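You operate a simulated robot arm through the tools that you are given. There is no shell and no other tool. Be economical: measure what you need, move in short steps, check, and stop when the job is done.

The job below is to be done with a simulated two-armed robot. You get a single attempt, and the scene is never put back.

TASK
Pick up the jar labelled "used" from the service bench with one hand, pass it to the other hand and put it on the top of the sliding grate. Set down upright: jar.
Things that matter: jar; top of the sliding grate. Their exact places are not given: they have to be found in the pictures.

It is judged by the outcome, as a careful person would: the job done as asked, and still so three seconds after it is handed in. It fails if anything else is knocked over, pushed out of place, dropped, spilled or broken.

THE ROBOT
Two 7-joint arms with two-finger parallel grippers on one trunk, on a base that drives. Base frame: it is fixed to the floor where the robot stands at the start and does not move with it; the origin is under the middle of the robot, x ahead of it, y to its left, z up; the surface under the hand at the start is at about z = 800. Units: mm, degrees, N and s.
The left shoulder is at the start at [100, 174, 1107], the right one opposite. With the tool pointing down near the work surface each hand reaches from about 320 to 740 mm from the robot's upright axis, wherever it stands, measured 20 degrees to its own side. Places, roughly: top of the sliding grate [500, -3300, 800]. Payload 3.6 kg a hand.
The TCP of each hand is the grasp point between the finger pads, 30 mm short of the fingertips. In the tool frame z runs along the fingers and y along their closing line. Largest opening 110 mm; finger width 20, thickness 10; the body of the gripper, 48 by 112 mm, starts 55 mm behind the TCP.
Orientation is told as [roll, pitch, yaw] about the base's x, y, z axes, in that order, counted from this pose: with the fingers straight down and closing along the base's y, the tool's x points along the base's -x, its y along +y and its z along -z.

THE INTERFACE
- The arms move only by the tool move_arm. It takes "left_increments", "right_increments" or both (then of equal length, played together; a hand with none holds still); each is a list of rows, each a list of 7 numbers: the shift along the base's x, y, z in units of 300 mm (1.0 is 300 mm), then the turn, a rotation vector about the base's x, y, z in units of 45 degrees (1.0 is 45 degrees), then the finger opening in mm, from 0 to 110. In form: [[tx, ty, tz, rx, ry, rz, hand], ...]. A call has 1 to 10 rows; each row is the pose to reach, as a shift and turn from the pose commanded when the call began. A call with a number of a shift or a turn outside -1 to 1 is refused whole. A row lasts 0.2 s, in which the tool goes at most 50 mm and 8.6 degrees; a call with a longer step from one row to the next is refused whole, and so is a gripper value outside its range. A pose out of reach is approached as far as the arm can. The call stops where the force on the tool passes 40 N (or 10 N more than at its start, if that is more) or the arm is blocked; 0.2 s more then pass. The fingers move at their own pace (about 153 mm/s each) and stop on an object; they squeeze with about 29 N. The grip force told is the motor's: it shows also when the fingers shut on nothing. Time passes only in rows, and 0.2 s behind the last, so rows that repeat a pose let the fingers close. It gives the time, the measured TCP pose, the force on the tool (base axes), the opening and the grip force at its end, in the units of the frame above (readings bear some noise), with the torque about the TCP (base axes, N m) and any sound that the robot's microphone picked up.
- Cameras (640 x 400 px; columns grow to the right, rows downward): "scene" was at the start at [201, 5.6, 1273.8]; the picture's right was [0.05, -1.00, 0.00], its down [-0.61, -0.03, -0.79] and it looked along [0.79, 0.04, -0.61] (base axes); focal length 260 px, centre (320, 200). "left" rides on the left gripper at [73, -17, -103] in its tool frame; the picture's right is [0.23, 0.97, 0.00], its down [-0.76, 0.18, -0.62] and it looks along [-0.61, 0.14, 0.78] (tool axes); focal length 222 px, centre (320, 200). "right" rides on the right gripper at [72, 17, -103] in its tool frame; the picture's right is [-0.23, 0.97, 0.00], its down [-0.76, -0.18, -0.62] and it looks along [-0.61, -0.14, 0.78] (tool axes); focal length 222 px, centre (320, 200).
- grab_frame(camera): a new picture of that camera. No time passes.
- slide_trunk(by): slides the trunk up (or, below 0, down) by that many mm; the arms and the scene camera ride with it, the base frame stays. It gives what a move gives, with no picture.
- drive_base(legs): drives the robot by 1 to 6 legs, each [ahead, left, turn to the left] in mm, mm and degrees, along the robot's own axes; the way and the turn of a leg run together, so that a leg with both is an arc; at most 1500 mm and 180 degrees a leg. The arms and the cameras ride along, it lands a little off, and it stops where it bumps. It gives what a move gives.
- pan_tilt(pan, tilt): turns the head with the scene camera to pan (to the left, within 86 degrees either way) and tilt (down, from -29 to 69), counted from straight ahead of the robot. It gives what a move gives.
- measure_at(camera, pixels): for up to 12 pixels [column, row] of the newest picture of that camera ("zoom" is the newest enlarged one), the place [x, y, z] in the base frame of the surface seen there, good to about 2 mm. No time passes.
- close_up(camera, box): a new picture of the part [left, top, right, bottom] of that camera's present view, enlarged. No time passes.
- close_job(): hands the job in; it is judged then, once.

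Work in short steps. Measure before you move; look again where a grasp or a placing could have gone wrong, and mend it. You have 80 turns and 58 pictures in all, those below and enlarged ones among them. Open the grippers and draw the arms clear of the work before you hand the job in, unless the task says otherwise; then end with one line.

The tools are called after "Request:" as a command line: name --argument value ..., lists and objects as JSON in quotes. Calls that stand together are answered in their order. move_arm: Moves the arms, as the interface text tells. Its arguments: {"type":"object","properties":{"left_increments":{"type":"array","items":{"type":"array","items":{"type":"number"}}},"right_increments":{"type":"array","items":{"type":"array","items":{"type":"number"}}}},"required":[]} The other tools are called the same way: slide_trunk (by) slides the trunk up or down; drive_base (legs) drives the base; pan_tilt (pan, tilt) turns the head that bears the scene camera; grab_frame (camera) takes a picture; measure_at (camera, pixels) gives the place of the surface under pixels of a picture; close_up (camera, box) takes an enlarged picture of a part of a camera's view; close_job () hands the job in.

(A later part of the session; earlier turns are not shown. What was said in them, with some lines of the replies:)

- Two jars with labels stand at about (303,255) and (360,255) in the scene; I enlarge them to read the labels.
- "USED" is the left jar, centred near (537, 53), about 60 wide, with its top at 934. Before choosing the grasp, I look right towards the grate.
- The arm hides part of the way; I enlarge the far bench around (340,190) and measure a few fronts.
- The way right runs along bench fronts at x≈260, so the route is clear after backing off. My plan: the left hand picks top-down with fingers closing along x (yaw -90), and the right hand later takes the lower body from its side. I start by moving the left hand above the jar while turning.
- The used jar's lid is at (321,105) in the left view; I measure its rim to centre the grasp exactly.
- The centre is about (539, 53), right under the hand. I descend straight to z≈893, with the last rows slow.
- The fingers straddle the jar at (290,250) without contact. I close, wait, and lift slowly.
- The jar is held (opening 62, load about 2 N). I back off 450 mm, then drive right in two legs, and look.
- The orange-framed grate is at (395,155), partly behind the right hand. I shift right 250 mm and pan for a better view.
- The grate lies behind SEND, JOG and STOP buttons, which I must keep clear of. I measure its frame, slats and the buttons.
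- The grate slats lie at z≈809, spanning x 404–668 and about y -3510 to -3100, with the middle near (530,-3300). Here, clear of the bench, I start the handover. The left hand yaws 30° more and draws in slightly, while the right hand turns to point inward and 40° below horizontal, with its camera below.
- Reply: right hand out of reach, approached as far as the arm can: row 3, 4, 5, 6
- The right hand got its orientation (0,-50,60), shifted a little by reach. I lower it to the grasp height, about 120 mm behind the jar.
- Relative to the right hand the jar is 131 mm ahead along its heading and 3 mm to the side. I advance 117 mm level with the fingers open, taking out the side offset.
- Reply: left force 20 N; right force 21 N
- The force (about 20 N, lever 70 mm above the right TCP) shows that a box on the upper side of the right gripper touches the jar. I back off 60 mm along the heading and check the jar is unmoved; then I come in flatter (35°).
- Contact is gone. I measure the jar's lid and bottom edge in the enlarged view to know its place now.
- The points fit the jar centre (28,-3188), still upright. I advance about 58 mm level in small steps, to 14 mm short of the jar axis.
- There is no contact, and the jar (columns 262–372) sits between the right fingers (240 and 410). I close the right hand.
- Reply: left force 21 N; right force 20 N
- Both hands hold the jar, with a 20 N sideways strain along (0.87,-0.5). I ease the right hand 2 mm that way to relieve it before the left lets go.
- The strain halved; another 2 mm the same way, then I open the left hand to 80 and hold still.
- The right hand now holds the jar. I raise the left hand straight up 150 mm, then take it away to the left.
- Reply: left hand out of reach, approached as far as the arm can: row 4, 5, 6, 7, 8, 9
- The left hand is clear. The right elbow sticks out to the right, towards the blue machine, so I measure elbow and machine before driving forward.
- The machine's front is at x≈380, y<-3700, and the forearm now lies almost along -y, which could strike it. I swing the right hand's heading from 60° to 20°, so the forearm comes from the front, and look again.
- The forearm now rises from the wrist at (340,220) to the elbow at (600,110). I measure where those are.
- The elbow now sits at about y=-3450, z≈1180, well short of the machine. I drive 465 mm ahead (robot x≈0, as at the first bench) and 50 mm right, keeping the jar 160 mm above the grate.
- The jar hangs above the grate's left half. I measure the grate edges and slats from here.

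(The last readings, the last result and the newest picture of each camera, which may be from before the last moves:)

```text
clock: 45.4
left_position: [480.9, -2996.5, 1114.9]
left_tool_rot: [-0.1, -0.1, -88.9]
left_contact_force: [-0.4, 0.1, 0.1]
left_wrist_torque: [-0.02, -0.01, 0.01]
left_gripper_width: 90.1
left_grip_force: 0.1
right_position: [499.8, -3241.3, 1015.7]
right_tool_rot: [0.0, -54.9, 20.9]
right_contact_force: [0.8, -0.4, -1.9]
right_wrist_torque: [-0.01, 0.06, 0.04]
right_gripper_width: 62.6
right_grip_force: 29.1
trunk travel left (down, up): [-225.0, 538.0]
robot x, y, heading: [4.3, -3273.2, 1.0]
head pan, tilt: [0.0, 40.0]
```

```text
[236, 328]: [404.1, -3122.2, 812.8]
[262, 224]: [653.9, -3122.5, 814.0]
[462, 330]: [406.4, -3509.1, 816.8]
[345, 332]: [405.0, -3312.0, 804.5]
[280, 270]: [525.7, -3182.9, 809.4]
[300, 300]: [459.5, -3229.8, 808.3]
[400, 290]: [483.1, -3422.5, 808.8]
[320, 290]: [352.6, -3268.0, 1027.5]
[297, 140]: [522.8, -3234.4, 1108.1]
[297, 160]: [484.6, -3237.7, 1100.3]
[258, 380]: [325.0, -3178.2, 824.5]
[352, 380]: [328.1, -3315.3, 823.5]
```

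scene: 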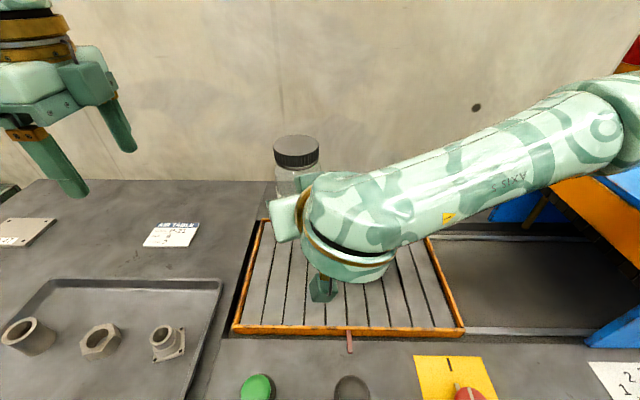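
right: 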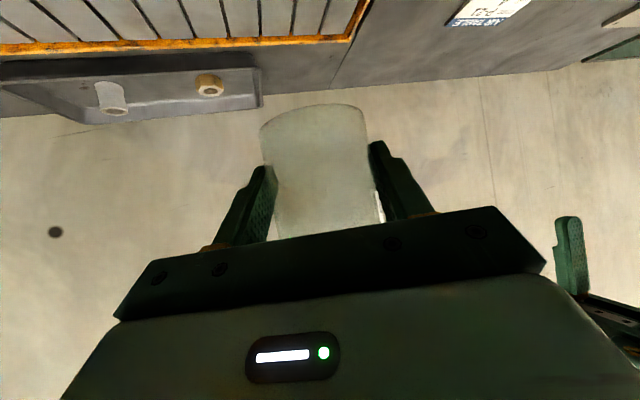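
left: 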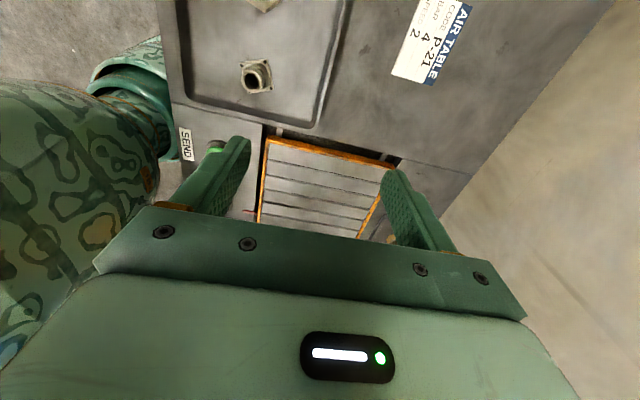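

The grate centre is (535,-3315), and the jar axis is at about (515,-3236) with its base at 974. I shift 20 mm ahead and 54 mm right, then lower 145 mm to stay about 19 mm above the slats, and check.

Request:
move_arm --right_increments '[[0.03, -0.08, 0, 0, 0, 0, 40], [0.067, -0.18, 0, 0, 0, 0, 40], [0.067, -0.18, -0.12, 0, 0, 0, 40], [0.067, -0.18, -0.24, 0, 0, 0, 40], [0.067, -0.18, -0.36, 0, 0, 0, 40], [0.067, -0.18, -0.44, 0, 0, 0, 40], [0.067, -0.18, -0.485, 0, 0, 0, 40], [0.067, -0.18, -0.485, 0, 0, 0, 40]]'

Request:
grab_frame --camera "scene"

Request:
grab_frame --camera "left"

```text
clock: 47.2
left_position: [480.6, -2996.6, 1115.8]
left_tool_rot: [-0.1, 0.0, -88.9]
left_contact_force: [0.1, -0.2, -0.5]
left_wrist_torque: [-0.01, 0.05, -0.03]
left_gripper_width: 90.0
left_grip_force: 0.0
right_position: [530.2, -3249.4, 907.8]
right_tool_rot: [-2.1, -53.3, 20.8]
right_contact_force: [0.3, -0.3, -1.9]
right_wrist_torque: [0.01, 0.01, 0.02]
right_gripper_width: 62.6
right_grip_force: 28.9
right hand out of reach, approached as far as the arm can: row 4, 5, 6, 7, 8
trunk travel left (down, up): [-225.0, 538.0]
robot x, y, heading: [2.5, -3273.9, 0.8]
head pan, tilt: [0.0, 40.0]
```

```text
25 pictures are left
```

scene: 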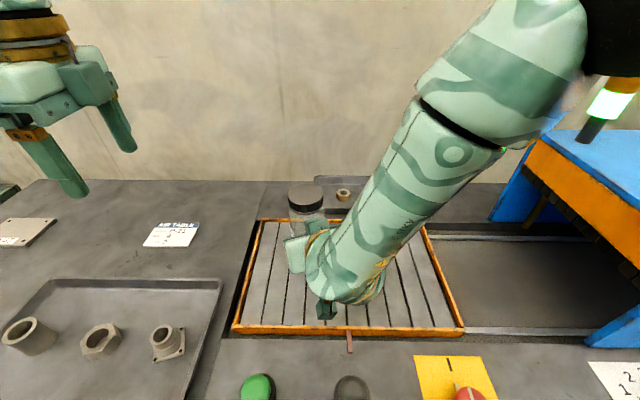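

```text
24 pictures are left
```

left: 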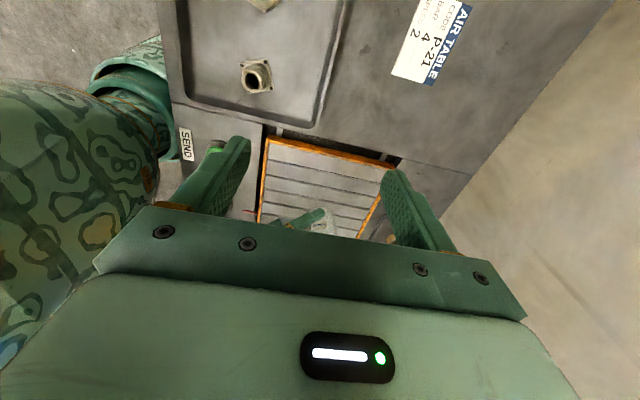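

The arm cannot lower further from this height (it stopped at z 908, tilted 2°), so I will lower the trunk instead. First I raise the hand 90 mm back into reach and restore the orientation.

Request:
move_arm --right_increments '[[0, 0, 0.1, 0.0, 0, 0, 40], [-0.01, -0.02, 0.2, 0.02, -0.013, 0.02, 40], [-0.02, -0.04, 0.3, 0.038, -0.026, 0.038, 40], [-0.02, -0.05, 0.33, 0.038, -0.026, 0.038, 40], [-0.02, -0.05, 0.33, 0.038, -0.026, 0.038, 40]]'

```text
clock: 48.4
left_position: [480.7, -2997.1, 1116.2]
left_tool_rot: [-0.1, 0.0, -88.9]
left_contact_force: [0.1, -0.1, -0.5]
left_wrist_torque: [0.02, 0.01, -0.03]
left_gripper_width: 90.0
left_grip_force: 0.0
right_position: [524.4, -3264.5, 1008.0]
right_tool_rot: [2.0, -56.6, 21.0]
right_contact_force: [-0.7, 0.6, -1.4]
right_wrist_torque: [-0.01, 0.02, 0.03]
right_gripper_width: 62.3
right_grip_force: 29.2
trunk travel left (down, up): [-225.0, 538.0]
robot x, y, heading: [6.7, -3272.5, 0.7]
head pan, tilt: [0.0, 40.0]
```

The turn was counted from the orientation commanded, so I undo that small correction.

Request:
move_arm --right_increments '[[0, 0, 0, -0.038, 0.026, -0.038, 40], [0, 0, 0, -0.038, 0.026, -0.038, 40]]'

Request:
grab_frame --camera "scene"

```text
clock: 49.0
left_position: [480.1, -2997.7, 1115.6]
left_tool_rot: [-0.1, 0.0, -88.9]
left_contact_force: [-0.1, 0.0, 0.5]
left_wrist_torque: [-0.03, -0.03, 0.02]
left_gripper_width: 89.8
left_grip_force: 0.1
right_position: [524.9, -3263.6, 1006.8]
right_tool_rot: [0.0, -54.9, 20.9]
right_contact_force: [-1.0, -0.5, -2.2]
right_wrist_torque: [0.02, 0.07, -0.01]
right_gripper_width: 62.5
right_grip_force: 28.9
trunk travel left (down, up): [-225.0, 538.0]
robot x, y, heading: [6.1, -3275.2, 1.1]
head pan, tilt: [0.0, 40.0]
```

```text
23 pictures are left
```

scene: 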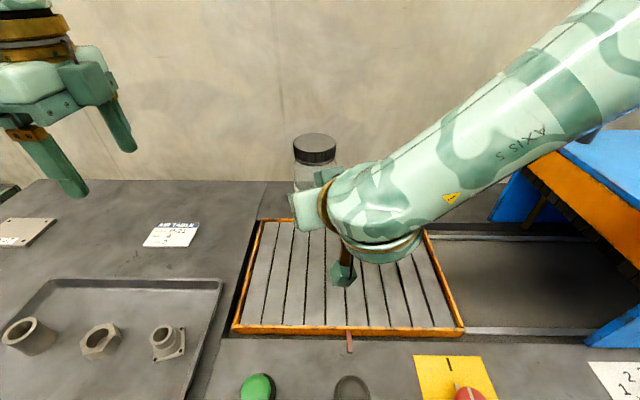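

The orientation is right again, and the jar is above the grate at about (538,-3259), base ≈965. I lower the trunk 135 mm and look.

Request:
slide_trunk --by -135

Request:
grab_frame --camera "scene"

Request:
grab_frame --camera "right"

```text
clock: 50.6
left_position: [458.9, -3014.7, 989.5]
left_tool_rot: [1.1, 0.6, -89.7]
left_contact_force: [-2.2, -1.2, 0.1]
left_wrist_torque: [0.05, -0.17, 0.02]
left_gripper_width: 90.0
left_grip_force: 0.1
right_position: [501.8, -3280.8, 877.9]
right_tool_rot: [0.4, -55.8, 19.9]
right_contact_force: [-1.2, -0.4, -1.3]
right_wrist_torque: [0.03, -0.05, -0.05]
right_gripper_width: 62.7
right_grip_force: 29.1
trunk travel left (down, up): [-90.0, 673.0]
robot x, y, heading: [-3.0, -3274.4, 0.2]
head pan, tilt: [0.0, 40.0]
```

```text
22 pictures are left
```

scene: 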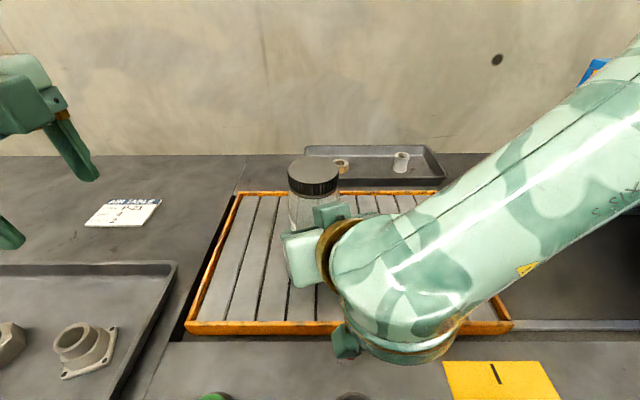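

```text
21 pictures are left
```

right: 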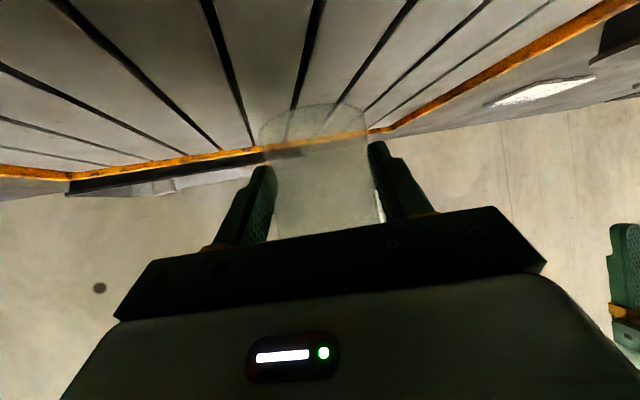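

The trunk went down, with small shifts in x and y (TCP now 502,-3281,878). I let it settle for two rows and read again.

Request:
move_arm --right_increments '[[0, 0, 0, 0, 0, 0, 40], [0, 0, 0, 0, 0, 0, 40], [0, 0, 0, 0, 0, 0, 40]]'

Request:
close_up --camera "scene" --box '[240, 130, 400, 370]'

```text
clock: 51.6
left_position: [459.0, -3003.6, 988.6]
left_tool_rot: [0.9, 0.1, -89.0]
left_contact_force: [0.1, -0.9, -0.4]
left_wrist_torque: [0.01, 0.01, -0.03]
left_gripper_width: 90.2
left_grip_force: 0.1
right_position: [504.0, -3271.0, 878.0]
right_tool_rot: [0.0, -55.6, 20.8]
right_contact_force: [-0.7, -0.3, -2.1]
right_wrist_torque: [0.01, 0.02, 0.03]
right_gripper_width: 62.6
right_grip_force: 29.2
trunk travel left (down, up): [-90.0, 673.0]
robot x, y, heading: [-3.5, -3277.2, 0.8]
head pan, tilt: [0.0, 40.0]
stopped in row 3 (right hand): the arm was blocked; the commanded pose is now the measured one
```

```text
1.67 times, centred on (320, 250) of scene
```

zoom: 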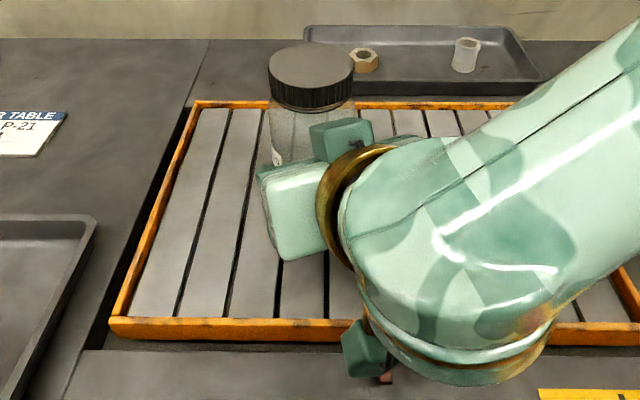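

The arm reports being blocked and the base has been pushed back slightly, so something is touching. I look left and right before doing anything else.

Request:
pan_tilt --pan -55 --tilt 45

Request:
grab_frame --camera "scene"

Request:
pan_tilt --pan 55 --tilt 45

Request:
grab_frame --camera "scene"

```text
clock: 52.9
left_position: [458.4, -3004.3, 988.9]
left_tool_rot: [1.2, 0.2, -88.9]
left_contact_force: [0.4, -0.3, 0.0]
left_wrist_torque: [0.01, -0.02, -0.01]
left_gripper_width: 90.0
left_grip_force: 0.2
right_position: [502.9, -3270.9, 879.8]
right_tool_rot: [-0.1, -55.9, 20.9]
right_contact_force: [-0.3, 0.1, -1.7]
right_wrist_torque: [0.0, -0.01, 0.01]
right_gripper_width: 62.5
right_grip_force: 29.2
trunk travel left (down, up): [-90.0, 673.0]
robot x, y, heading: [-4.8, -3277.8, 0.9]
head pan, tilt: [-55.0, 45.0]
```

```text
19 pictures are left
```

scene: 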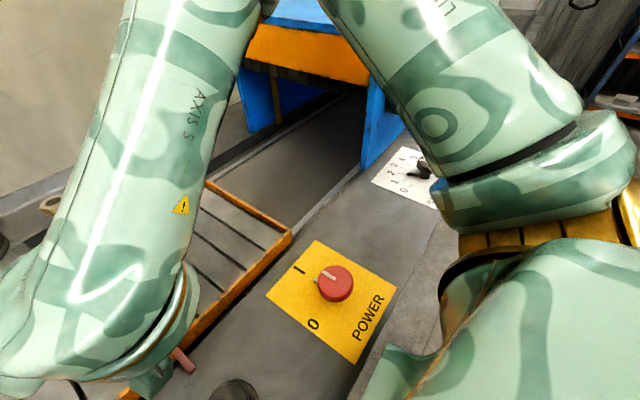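

```text
clock: 54.7
left_position: [456.9, -3004.1, 992.0]
left_tool_rot: [1.1, 0.2, -89.0]
left_contact_force: [-0.4, -0.2, -1.1]
left_wrist_torque: [0.0, 0.0, 0.03]
left_gripper_width: 90.0
left_grip_force: 0.0
right_position: [502.5, -3269.5, 880.9]
right_tool_rot: [-0.1, -55.9, 20.8]
right_contact_force: [1.5, -0.3, -1.8]
right_wrist_torque: [-0.02, 0.05, 0.02]
right_gripper_width: 62.3
right_grip_force: 29.1
trunk travel left (down, up): [-90.0, 673.0]
robot x, y, heading: [0.9, -3275.0, 0.6]
head pan, tilt: [55.0, 45.0]
```

```text
18 pictures are left
```

scene: 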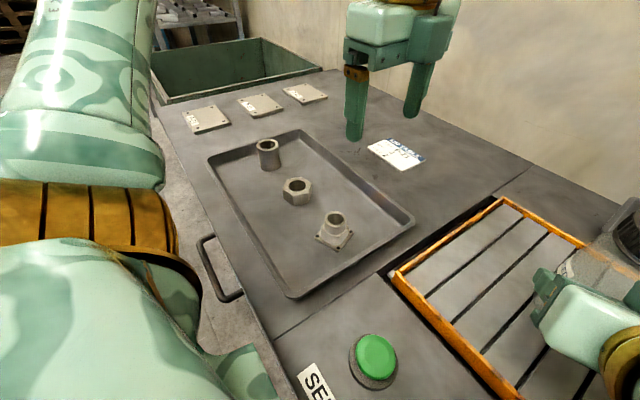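

Symmetric trunk parts appear close to the bench edge (at (250,375) in this view). I measure how low they are.

Request:
measure_at --camera "scene" --pixels '[[250, 365], [262, 390], [225, 385], [180, 300], [285, 345], [210, 320], [100, 300], [375, 350]]'

```text
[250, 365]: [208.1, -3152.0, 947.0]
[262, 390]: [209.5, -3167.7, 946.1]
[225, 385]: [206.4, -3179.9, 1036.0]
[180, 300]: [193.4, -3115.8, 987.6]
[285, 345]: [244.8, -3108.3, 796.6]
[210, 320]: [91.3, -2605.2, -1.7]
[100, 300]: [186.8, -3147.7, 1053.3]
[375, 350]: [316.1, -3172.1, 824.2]
```

The readings fit the whole robot being tipped back about 1° by the trunk resting on something. I raise the trunk 25 mm at once and look straight down.

Request:
slide_trunk --by 25

Request:
pan_tilt --pan 0 --tilt 69

Request:
grab_frame --camera "scene"

```text
clock: 55.4
left_position: [477.4, -3000.5, 1005.4]
left_tool_rot: [0.0, 0.1, -88.9]
left_contact_force: [-0.6, -0.2, -0.5]
left_wrist_torque: [0.03, 0.01, 0.0]
left_gripper_width: 89.8
left_grip_force: 0.0
right_position: [519.5, -3267.3, 895.4]
right_tool_rot: [0.2, -54.8, 20.8]
right_contact_force: [0.7, 0.2, -1.8]
right_wrist_torque: [-0.01, 0.02, 0.02]
right_gripper_width: 62.5
right_grip_force: 29.3
trunk travel left (down, up): [-115.0, 648.0]
robot x, y, heading: [3.4, -3276.8, 1.0]
head pan, tilt: [55.0, 45.0]
```

```text
clock: 56.7
left_position: [473.3, -3001.8, 1005.4]
left_tool_rot: [-0.1, 0.0, -89.1]
left_contact_force: [0.0, -0.1, 0.6]
left_wrist_torque: [0.0, 0.0, 0.01]
left_gripper_width: 89.9
left_grip_force: 0.0
right_position: [516.9, -3266.0, 896.6]
right_tool_rot: [0.1, -54.7, 20.6]
right_contact_force: [0.3, -0.1, -1.1]
right_wrist_torque: [0.0, 0.04, 0.0]
right_gripper_width: 62.6
right_grip_force: 29.1
trunk travel left (down, up): [-115.0, 648.0]
robot x, y, heading: [-2.0, -3276.1, 0.9]
head pan, tilt: [0.0, 68.8]
```

```text
17 pictures are left
```

scene: 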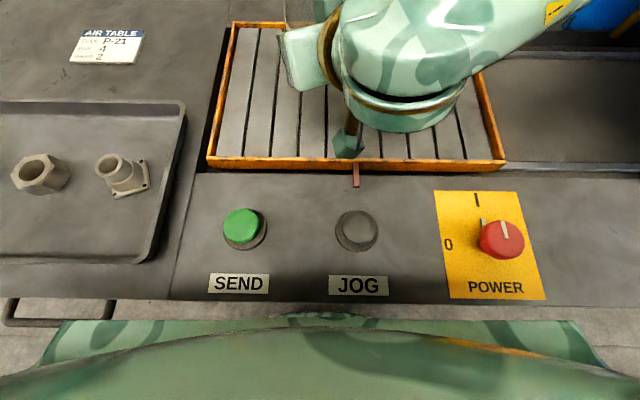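

Level again, and nothing below is disturbed. The jar base is now at about 854 over (530,-3261), so I lower with the arm, 27 mm first, to see whether it stays in reach.

Request:
move_arm --right_increments '[[0, 0, -0.03, 0, 0, 0, 40], [0, 0, -0.06, 0, 0, 0, 40], [0, 0, -0.09, 0, 0, 0, 40], [0, 0, -0.09, 0, 0, 0, 40]]'

```text
clock: 57.7
left_position: [475.2, -3001.5, 1005.8]
left_tool_rot: [0.0, -0.1, -89.0]
left_contact_force: [0.9, 0.5, -0.3]
left_wrist_torque: [-0.01, 0.0, 0.05]
left_gripper_width: 90.2
left_grip_force: 0.0
right_position: [516.6, -3268.2, 869.5]
right_tool_rot: [0.3, -54.9, 20.6]
right_contact_force: [0.2, -0.8, -1.9]
right_wrist_torque: [-0.01, 0.04, -0.02]
right_gripper_width: 62.7
right_grip_force: 28.9
trunk travel left (down, up): [-115.0, 648.0]
robot x, y, heading: [-0.3, -3277.3, 0.8]
head pan, tilt: [0.0, 68.8]
```

In reach. The base is at about 827, with 17 mm to go; I look at the clearances before touching down.

Request:
pan_tilt --pan 0 --tilt 50

Request:
close_up --camera "scene" --box '[200, 80, 440, 320]'

Request:
grab_frame --camera "right"

```text
clock: 58.5
left_position: [475.3, -3000.2, 1005.4]
left_tool_rot: [0.0, 0.1, -89.0]
left_contact_force: [0.2, -0.1, -0.9]
left_wrist_torque: [0.0, -0.02, -0.04]
left_gripper_width: 89.8
left_grip_force: 0.0
right_position: [518.1, -3268.6, 870.4]
right_tool_rot: [0.3, -54.8, 20.6]
right_contact_force: [-0.2, -0.4, -2.0]
right_wrist_torque: [-0.02, 0.05, -0.01]
right_gripper_width: 62.5
right_grip_force: 28.7
trunk travel left (down, up): [-115.0, 648.0]
robot x, y, heading: [1.4, -3272.3, 0.8]
head pan, tilt: [0.0, 50.0]
```

```text
1.67 times, centred on (320, 200) of scene
```

zoom: 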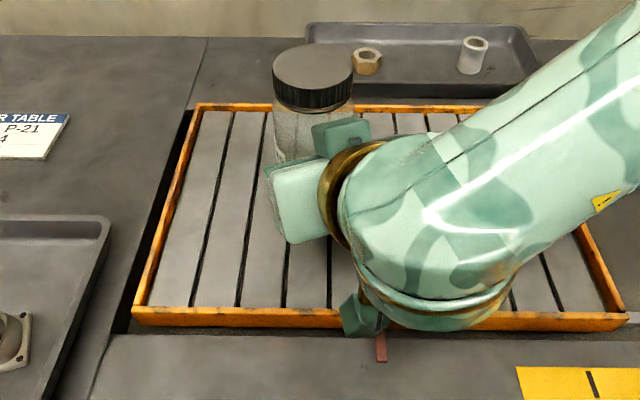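

```text
15 pictures are left
```

right: 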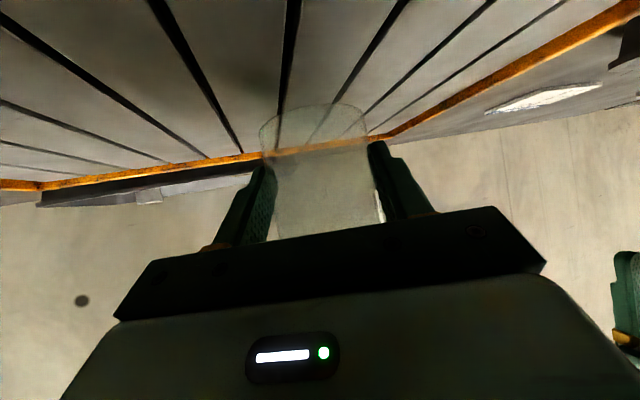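

The camera box hangs above the front frame at zoom (365,325); I measure its underside and the lid's height and level.

Request:
measure_at --camera "zoom" --pixels '[[362, 325], [362, 332], [375, 310], [350, 300], [312, 55], [312, 75], [285, 65], [340, 65], [270, 220], [310, 235], [320, 200]]'

```text
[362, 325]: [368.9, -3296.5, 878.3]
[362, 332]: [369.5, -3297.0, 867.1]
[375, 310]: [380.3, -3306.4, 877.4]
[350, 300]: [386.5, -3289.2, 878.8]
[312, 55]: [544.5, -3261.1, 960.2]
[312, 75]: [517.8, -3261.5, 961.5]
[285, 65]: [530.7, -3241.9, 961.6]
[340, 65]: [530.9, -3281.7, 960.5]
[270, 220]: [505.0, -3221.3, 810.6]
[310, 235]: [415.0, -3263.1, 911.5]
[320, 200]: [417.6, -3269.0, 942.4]
```

The lid is level (960–962), its base at about 826 with slats at 809, and the camera underside will end near 846, which is clear. I lower 15 mm slowly.

Request:
move_arm --right_increments '[[0, 0, -0.017, 0, 0, 0, 40], [0, 0, -0.034, 0, 0, 0, 40], [0, 0, -0.05, 0, 0, 0, 40], [0, 0, -0.05, 0, 0, 0, 40]]'

```text
clock: 59.5
left_position: [475.3, -3002.2, 1006.1]
left_tool_rot: [0.0, 0.1, -89.0]
left_contact_force: [-0.1, -0.6, 0.3]
left_wrist_torque: [0.02, 0.01, -0.01]
left_gripper_width: 90.1
left_grip_force: 0.1
right_position: [517.1, -3266.6, 855.8]
right_tool_rot: [0.3, -54.8, 20.7]
right_contact_force: [0.7, 0.5, -1.5]
right_wrist_torque: [0.01, 0.0, 0.01]
right_gripper_width: 62.4
right_grip_force: 28.8
trunk travel left (down, up): [-115.0, 648.0]
robot x, y, heading: [1.4, -3278.0, 0.8]
head pan, tilt: [0.0, 50.0]
```

No contact yet. I go down 2 mm more.

Request:
move_arm --right_increments '[[0, 0, -0.007, 0, 0, 0, 40], [0, 0, -0.007, 0, 0, 0, 40]]'

```text
clock: 60.1
left_position: [473.6, -3001.8, 1006.6]
left_tool_rot: [0.0, 0.0, -89.0]
left_contact_force: [1.3, 0.3, 0.1]
left_wrist_torque: [-0.03, 0.0, 0.0]
left_gripper_width: 90.1
left_grip_force: 0.0
right_position: [516.9, -3266.9, 854.1]
right_tool_rot: [0.2, -55.0, 20.7]
right_contact_force: [1.9, 0.4, 14.8]
right_wrist_torque: [-0.29, -0.4, 0.05]
right_gripper_width: 62.6
right_grip_force: 28.7
trunk travel left (down, up): [-115.0, 648.0]
robot x, y, heading: [-0.7, -3277.6, 0.7]
head pan, tilt: [0.0, 50.0]
```

The jar touches down (15 N upward). I open the fingers, watching the force.

Request:
move_arm --right_increments '[[0, 0, 0.002, 0, 0, 0, 64], [0, 0, 0.002, 0, 0, 0, 70], [0, 0, 0.002, 0, 0, 0, 85], [0, 0, 0.002, 0, 0, 0, 100], [0, 0, 0.002, 0, 0, 0, 100]]'

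Request:
grab_frame --camera "right"

Request:
close_up --camera "scene" --box '[200, 80, 440, 320]'

```text
clock: 61.3
left_position: [474.0, -3001.1, 1005.2]
left_tool_rot: [0.0, 0.0, -89.1]
left_contact_force: [0.7, 0.2, 0.4]
left_wrist_torque: [0.02, 0.01, 0.01]
left_gripper_width: 90.2
left_grip_force: 0.0
right_position: [517.5, -3267.9, 852.3]
right_tool_rot: [0.2, -54.8, 20.6]
right_contact_force: [-0.2, 0.2, 0.4]
right_wrist_torque: [-0.01, 0.02, -0.01]
right_gripper_width: 100.1
right_grip_force: 0.0
trunk travel left (down, up): [-115.0, 648.0]
robot x, y, heading: [-2.6, -3276.6, 0.9]
head pan, tilt: [0.0, 50.0]
```

```text
14 pictures are left
```

right: 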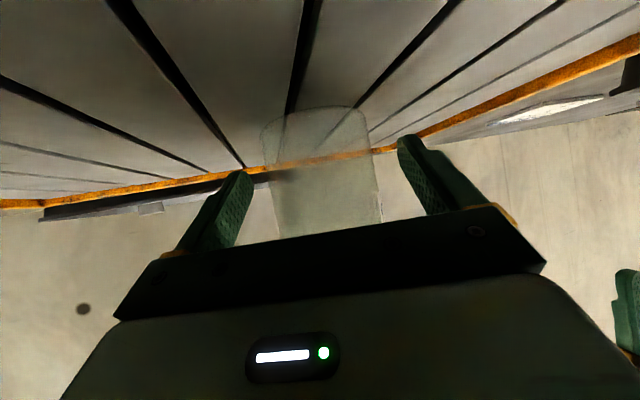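

```text
1.67 times, centred on (320, 200) of scene
```

zoom: 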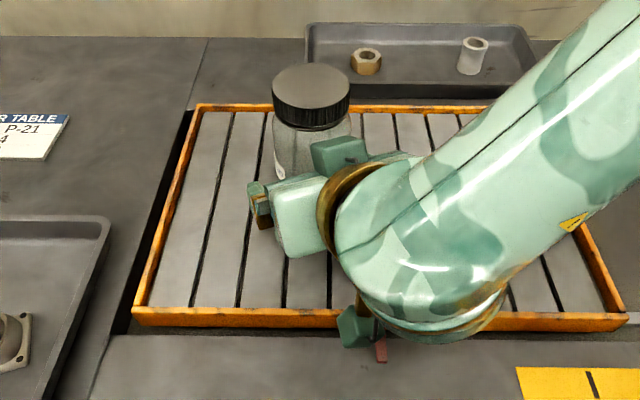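

The jar stands free. I withdraw the right hand back and up along its own fingers, rising away from the buttons.

Request:
move_arm --right_increments '[[-0.04, -0.015, 0.025, 0, 0, 0, 100], [-0.11, -0.042, 0.08, 0, 0, 0, 100], [-0.2, -0.075, 0.17, 0, 0, 0, 100], [-0.28, -0.105, 0.28, 0, 0, 0, 100], [-0.33, -0.125, 0.4, 0, 0, 0, 100]]'

Request:
grab_frame --camera "scene"

```text
clock: 62.5
left_position: [474.2, -3000.7, 1006.5]
left_tool_rot: [0.1, 0.0, -89.1]
left_contact_force: [-1.2, 0.0, 1.3]
left_wrist_torque: [-0.01, 0.0, -0.01]
left_gripper_width: 90.2
left_grip_force: 0.1
right_position: [432.5, -3286.3, 981.6]
right_tool_rot: [0.2, -54.8, 20.7]
right_contact_force: [-0.4, -0.2, 0.6]
right_wrist_torque: [-0.03, 0.01, 0.02]
right_gripper_width: 99.9
right_grip_force: 0.1
right hand out of reach, approached as far as the arm can: row 3, 4, 5
trunk travel left (down, up): [-115.0, 648.0]
robot x, y, heading: [-0.5, -3277.7, 0.7]
head pan, tilt: [0.0, 50.0]
```

```text
12 pictures are left
```

scene: 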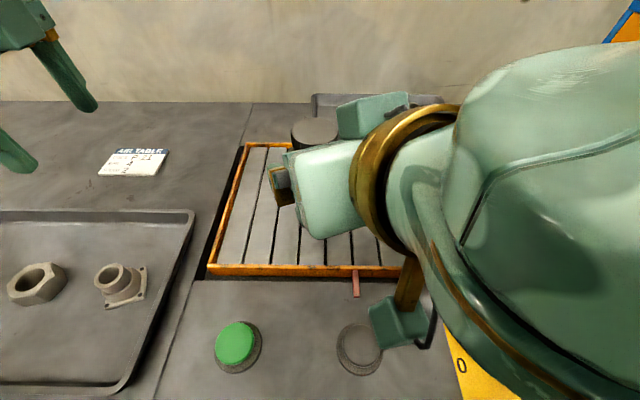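

The right hand is out at x 432, z 982, clear of the jar. I raise the trunk 110 mm, back the robot off 400 mm, and look.

Request:
slide_trunk --by 110

Request:
drive_base --legs '[[-400, 0, 0]]'

Request:
pan_tilt --pan 0 --tilt 38

Request:
grab_frame --camera "scene"

```text
clock: 63.9
left_position: [475.9, -3001.0, 1114.8]
left_tool_rot: [0.0, 0.0, -89.0]
left_contact_force: [0.8, -0.2, 0.2]
left_wrist_torque: [0.0, -0.03, 0.0]
left_gripper_width: 89.8
left_grip_force: 0.0
right_position: [432.1, -3286.9, 1091.3]
right_tool_rot: [0.2, -54.8, 20.5]
right_contact_force: [-0.1, 0.3, -0.1]
right_wrist_torque: [-0.04, 0.0, 0.01]
right_gripper_width: 99.8
right_grip_force: 0.0
trunk travel left (down, up): [-225.0, 538.0]
robot x, y, heading: [-0.7, -3275.2, 1.1]
head pan, tilt: [0.0, 50.0]
```

```text
clock: 66.4
left_position: [74.2, -3005.2, 1116.0]
left_tool_rot: [0.2, 0.0, -88.6]
left_contact_force: [0.6, -0.4, -0.7]
left_wrist_torque: [0.0, 0.02, 0.01]
left_gripper_width: 89.8
left_grip_force: 0.0
right_position: [33.1, -3292.0, 1091.7]
right_tool_rot: [0.3, -54.9, 21.0]
right_contact_force: [0.7, 0.0, 0.1]
right_wrist_torque: [0.03, 0.0, 0.04]
right_gripper_width: 100.2
right_grip_force: 0.0
trunk travel left (down, up): [-225.0, 538.0]
robot x, y, heading: [-398.6, -3283.0, 1.1]
head pan, tilt: [0.0, 50.0]
```

```text
clock: 67.1
left_position: [77.0, -3005.1, 1116.3]
left_tool_rot: [0.0, -0.1, -88.7]
left_contact_force: [0.1, 0.0, 0.5]
left_wrist_torque: [0.0, -0.02, -0.01]
left_gripper_width: 90.0
left_grip_force: 0.1
right_position: [34.0, -3291.8, 1092.9]
right_tool_rot: [0.2, -54.7, 21.0]
right_contact_force: [-0.3, -0.6, -0.1]
right_wrist_torque: [0.0, 0.03, 0.03]
right_gripper_width: 100.2
right_grip_force: 0.1
trunk travel left (down, up): [-225.0, 538.0]
robot x, y, heading: [-397.5, -3281.3, 1.0]
head pan, tilt: [0.0, 38.0]
```

```text
11 pictures are left
```

scene: 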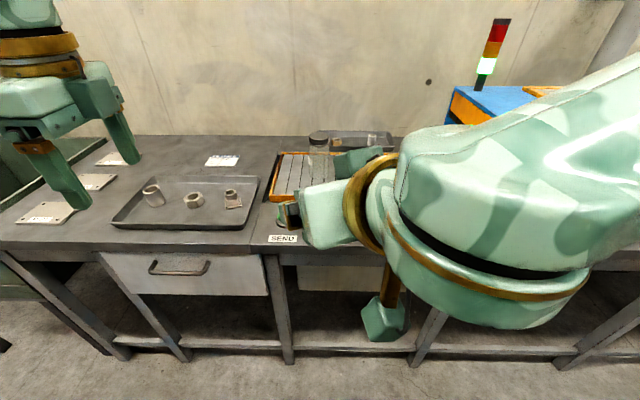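

The jar's lid shows at (318,137), partly hidden by the hand. I shift the base 250 mm left for a clear look.

Request:
drive_base --legs '[[-50, 300, 0]]'

Request:
pan_tilt --pan -15 --tilt 30

Request:
grab_frame --camera "scene"

```text
clock: 69.2
left_position: [24.1, -2706.6, 1115.2]
left_tool_rot: [-0.1, 0.0, -89.0]
left_contact_force: [-0.9, -0.1, -0.6]
left_wrist_torque: [-0.02, 0.01, 0.02]
left_gripper_width: 90.0
left_grip_force: 0.1
right_position: [-19.3, -2993.1, 1091.5]
right_tool_rot: [0.1, -54.8, 20.6]
right_contact_force: [-0.8, -0.7, 0.2]
right_wrist_torque: [0.0, 0.0, 0.03]
right_gripper_width: 100.1
right_grip_force: 0.0
trunk travel left (down, up): [-225.0, 538.0]
robot x, y, heading: [-449.1, -2980.3, 0.8]
head pan, tilt: [0.0, 38.0]
```

```text
clock: 70.0
left_position: [23.4, -2706.8, 1115.2]
left_tool_rot: [0.0, 0.0, -89.0]
left_contact_force: [0.4, -0.6, -0.1]
left_wrist_torque: [0.03, -0.01, -0.02]
left_gripper_width: 89.9
left_grip_force: 0.1
right_position: [-18.7, -2994.7, 1092.8]
right_tool_rot: [0.1, -54.8, 20.5]
right_contact_force: [-0.8, -0.1, 0.3]
right_wrist_torque: [0.01, 0.02, -0.01]
right_gripper_width: 100.2
right_grip_force: 0.2
trunk travel left (down, up): [-225.0, 538.0]
robot x, y, heading: [-451.3, -2986.3, 0.7]
head pan, tilt: [-15.0, 30.0]
```

```text
10 pictures are left
```

scene: 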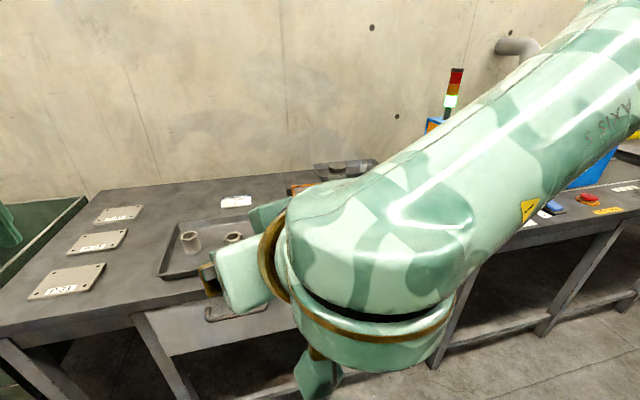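

The arm now hides the grate, so I drive right past it instead, so the grate shows to the left of the hand.

Request:
drive_base --legs '[[0, -650, 0]]'

Request:
pan_tilt --pan 15 --tilt 30

Request:
grab_frame --camera "scene"

```text
clock: 73.6
left_position: [32.1, -3361.1, 1116.8]
left_tool_rot: [-0.1, 0.0, -89.1]
left_contact_force: [-0.5, -0.5, 0.5]
left_wrist_torque: [0.01, 0.03, -0.01]
left_gripper_width: 90.0
left_grip_force: 0.2
right_position: [-11.0, -3647.5, 1092.7]
right_tool_rot: [0.4, -54.9, 20.5]
right_contact_force: [0.0, 0.8, -0.1]
right_wrist_torque: [0.01, -0.02, 0.0]
right_gripper_width: 100.3
right_grip_force: 0.1
trunk travel left (down, up): [-225.0, 538.0]
robot x, y, heading: [-445.5, -3635.3, 0.8]
head pan, tilt: [-15.0, 30.0]
```

```text
clock: 74.6
left_position: [32.1, -3360.4, 1115.4]
left_tool_rot: [-0.1, -0.1, -89.0]
left_contact_force: [-0.4, -0.3, -0.1]
left_wrist_torque: [-0.01, 0.01, 0.01]
left_gripper_width: 90.0
left_grip_force: 0.1
right_position: [-10.4, -3647.2, 1092.4]
right_tool_rot: [0.2, -54.8, 20.5]
right_contact_force: [0.2, 0.0, 0.3]
right_wrist_torque: [-0.01, 0.05, -0.05]
right_gripper_width: 100.1
right_grip_force: 0.0
trunk travel left (down, up): [-225.0, 538.0]
robot x, y, heading: [-442.6, -3636.7, 0.8]
head pan, tilt: [15.0, 30.0]
```

```text
9 pictures are left
```

scene: 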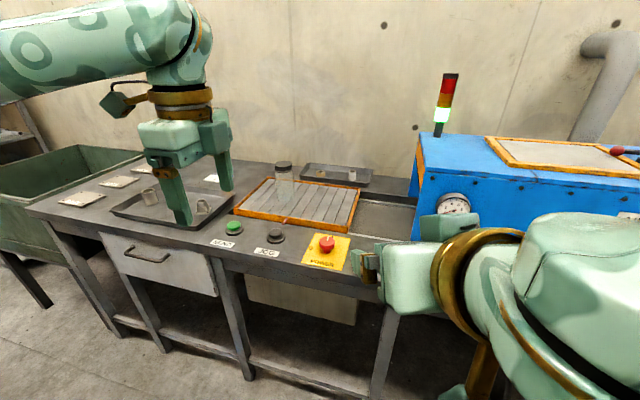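

The jar stands on the grate at (284,180); I take one enlarged look to confirm it is upright and check the surroundings.

Request:
close_up --camera "scene" --box '[210, 140, 390, 270]'

```text
3.08 times, centred on (300, 205) of scene
```

zoom: 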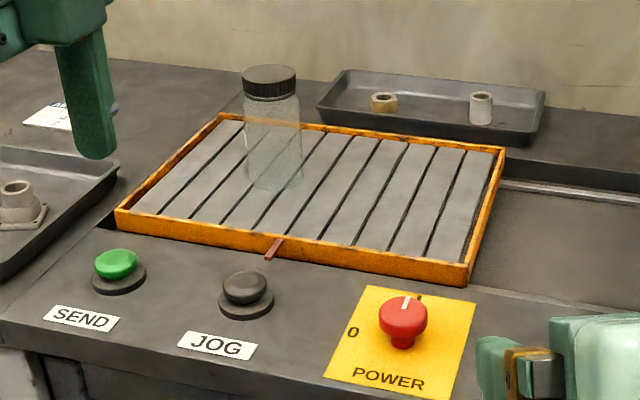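

The jar stands upright on the grate, the buttons and everything around it are untouched, and both grippers are open and clear. I hand the job in.

Request:
close_job

```text
The job is handed in.
```

The "used" jar was picked up with the left hand, passed to the right, and set upright on the top of the sliding grate; the last picture shows it standing there and nothing else disturbed.
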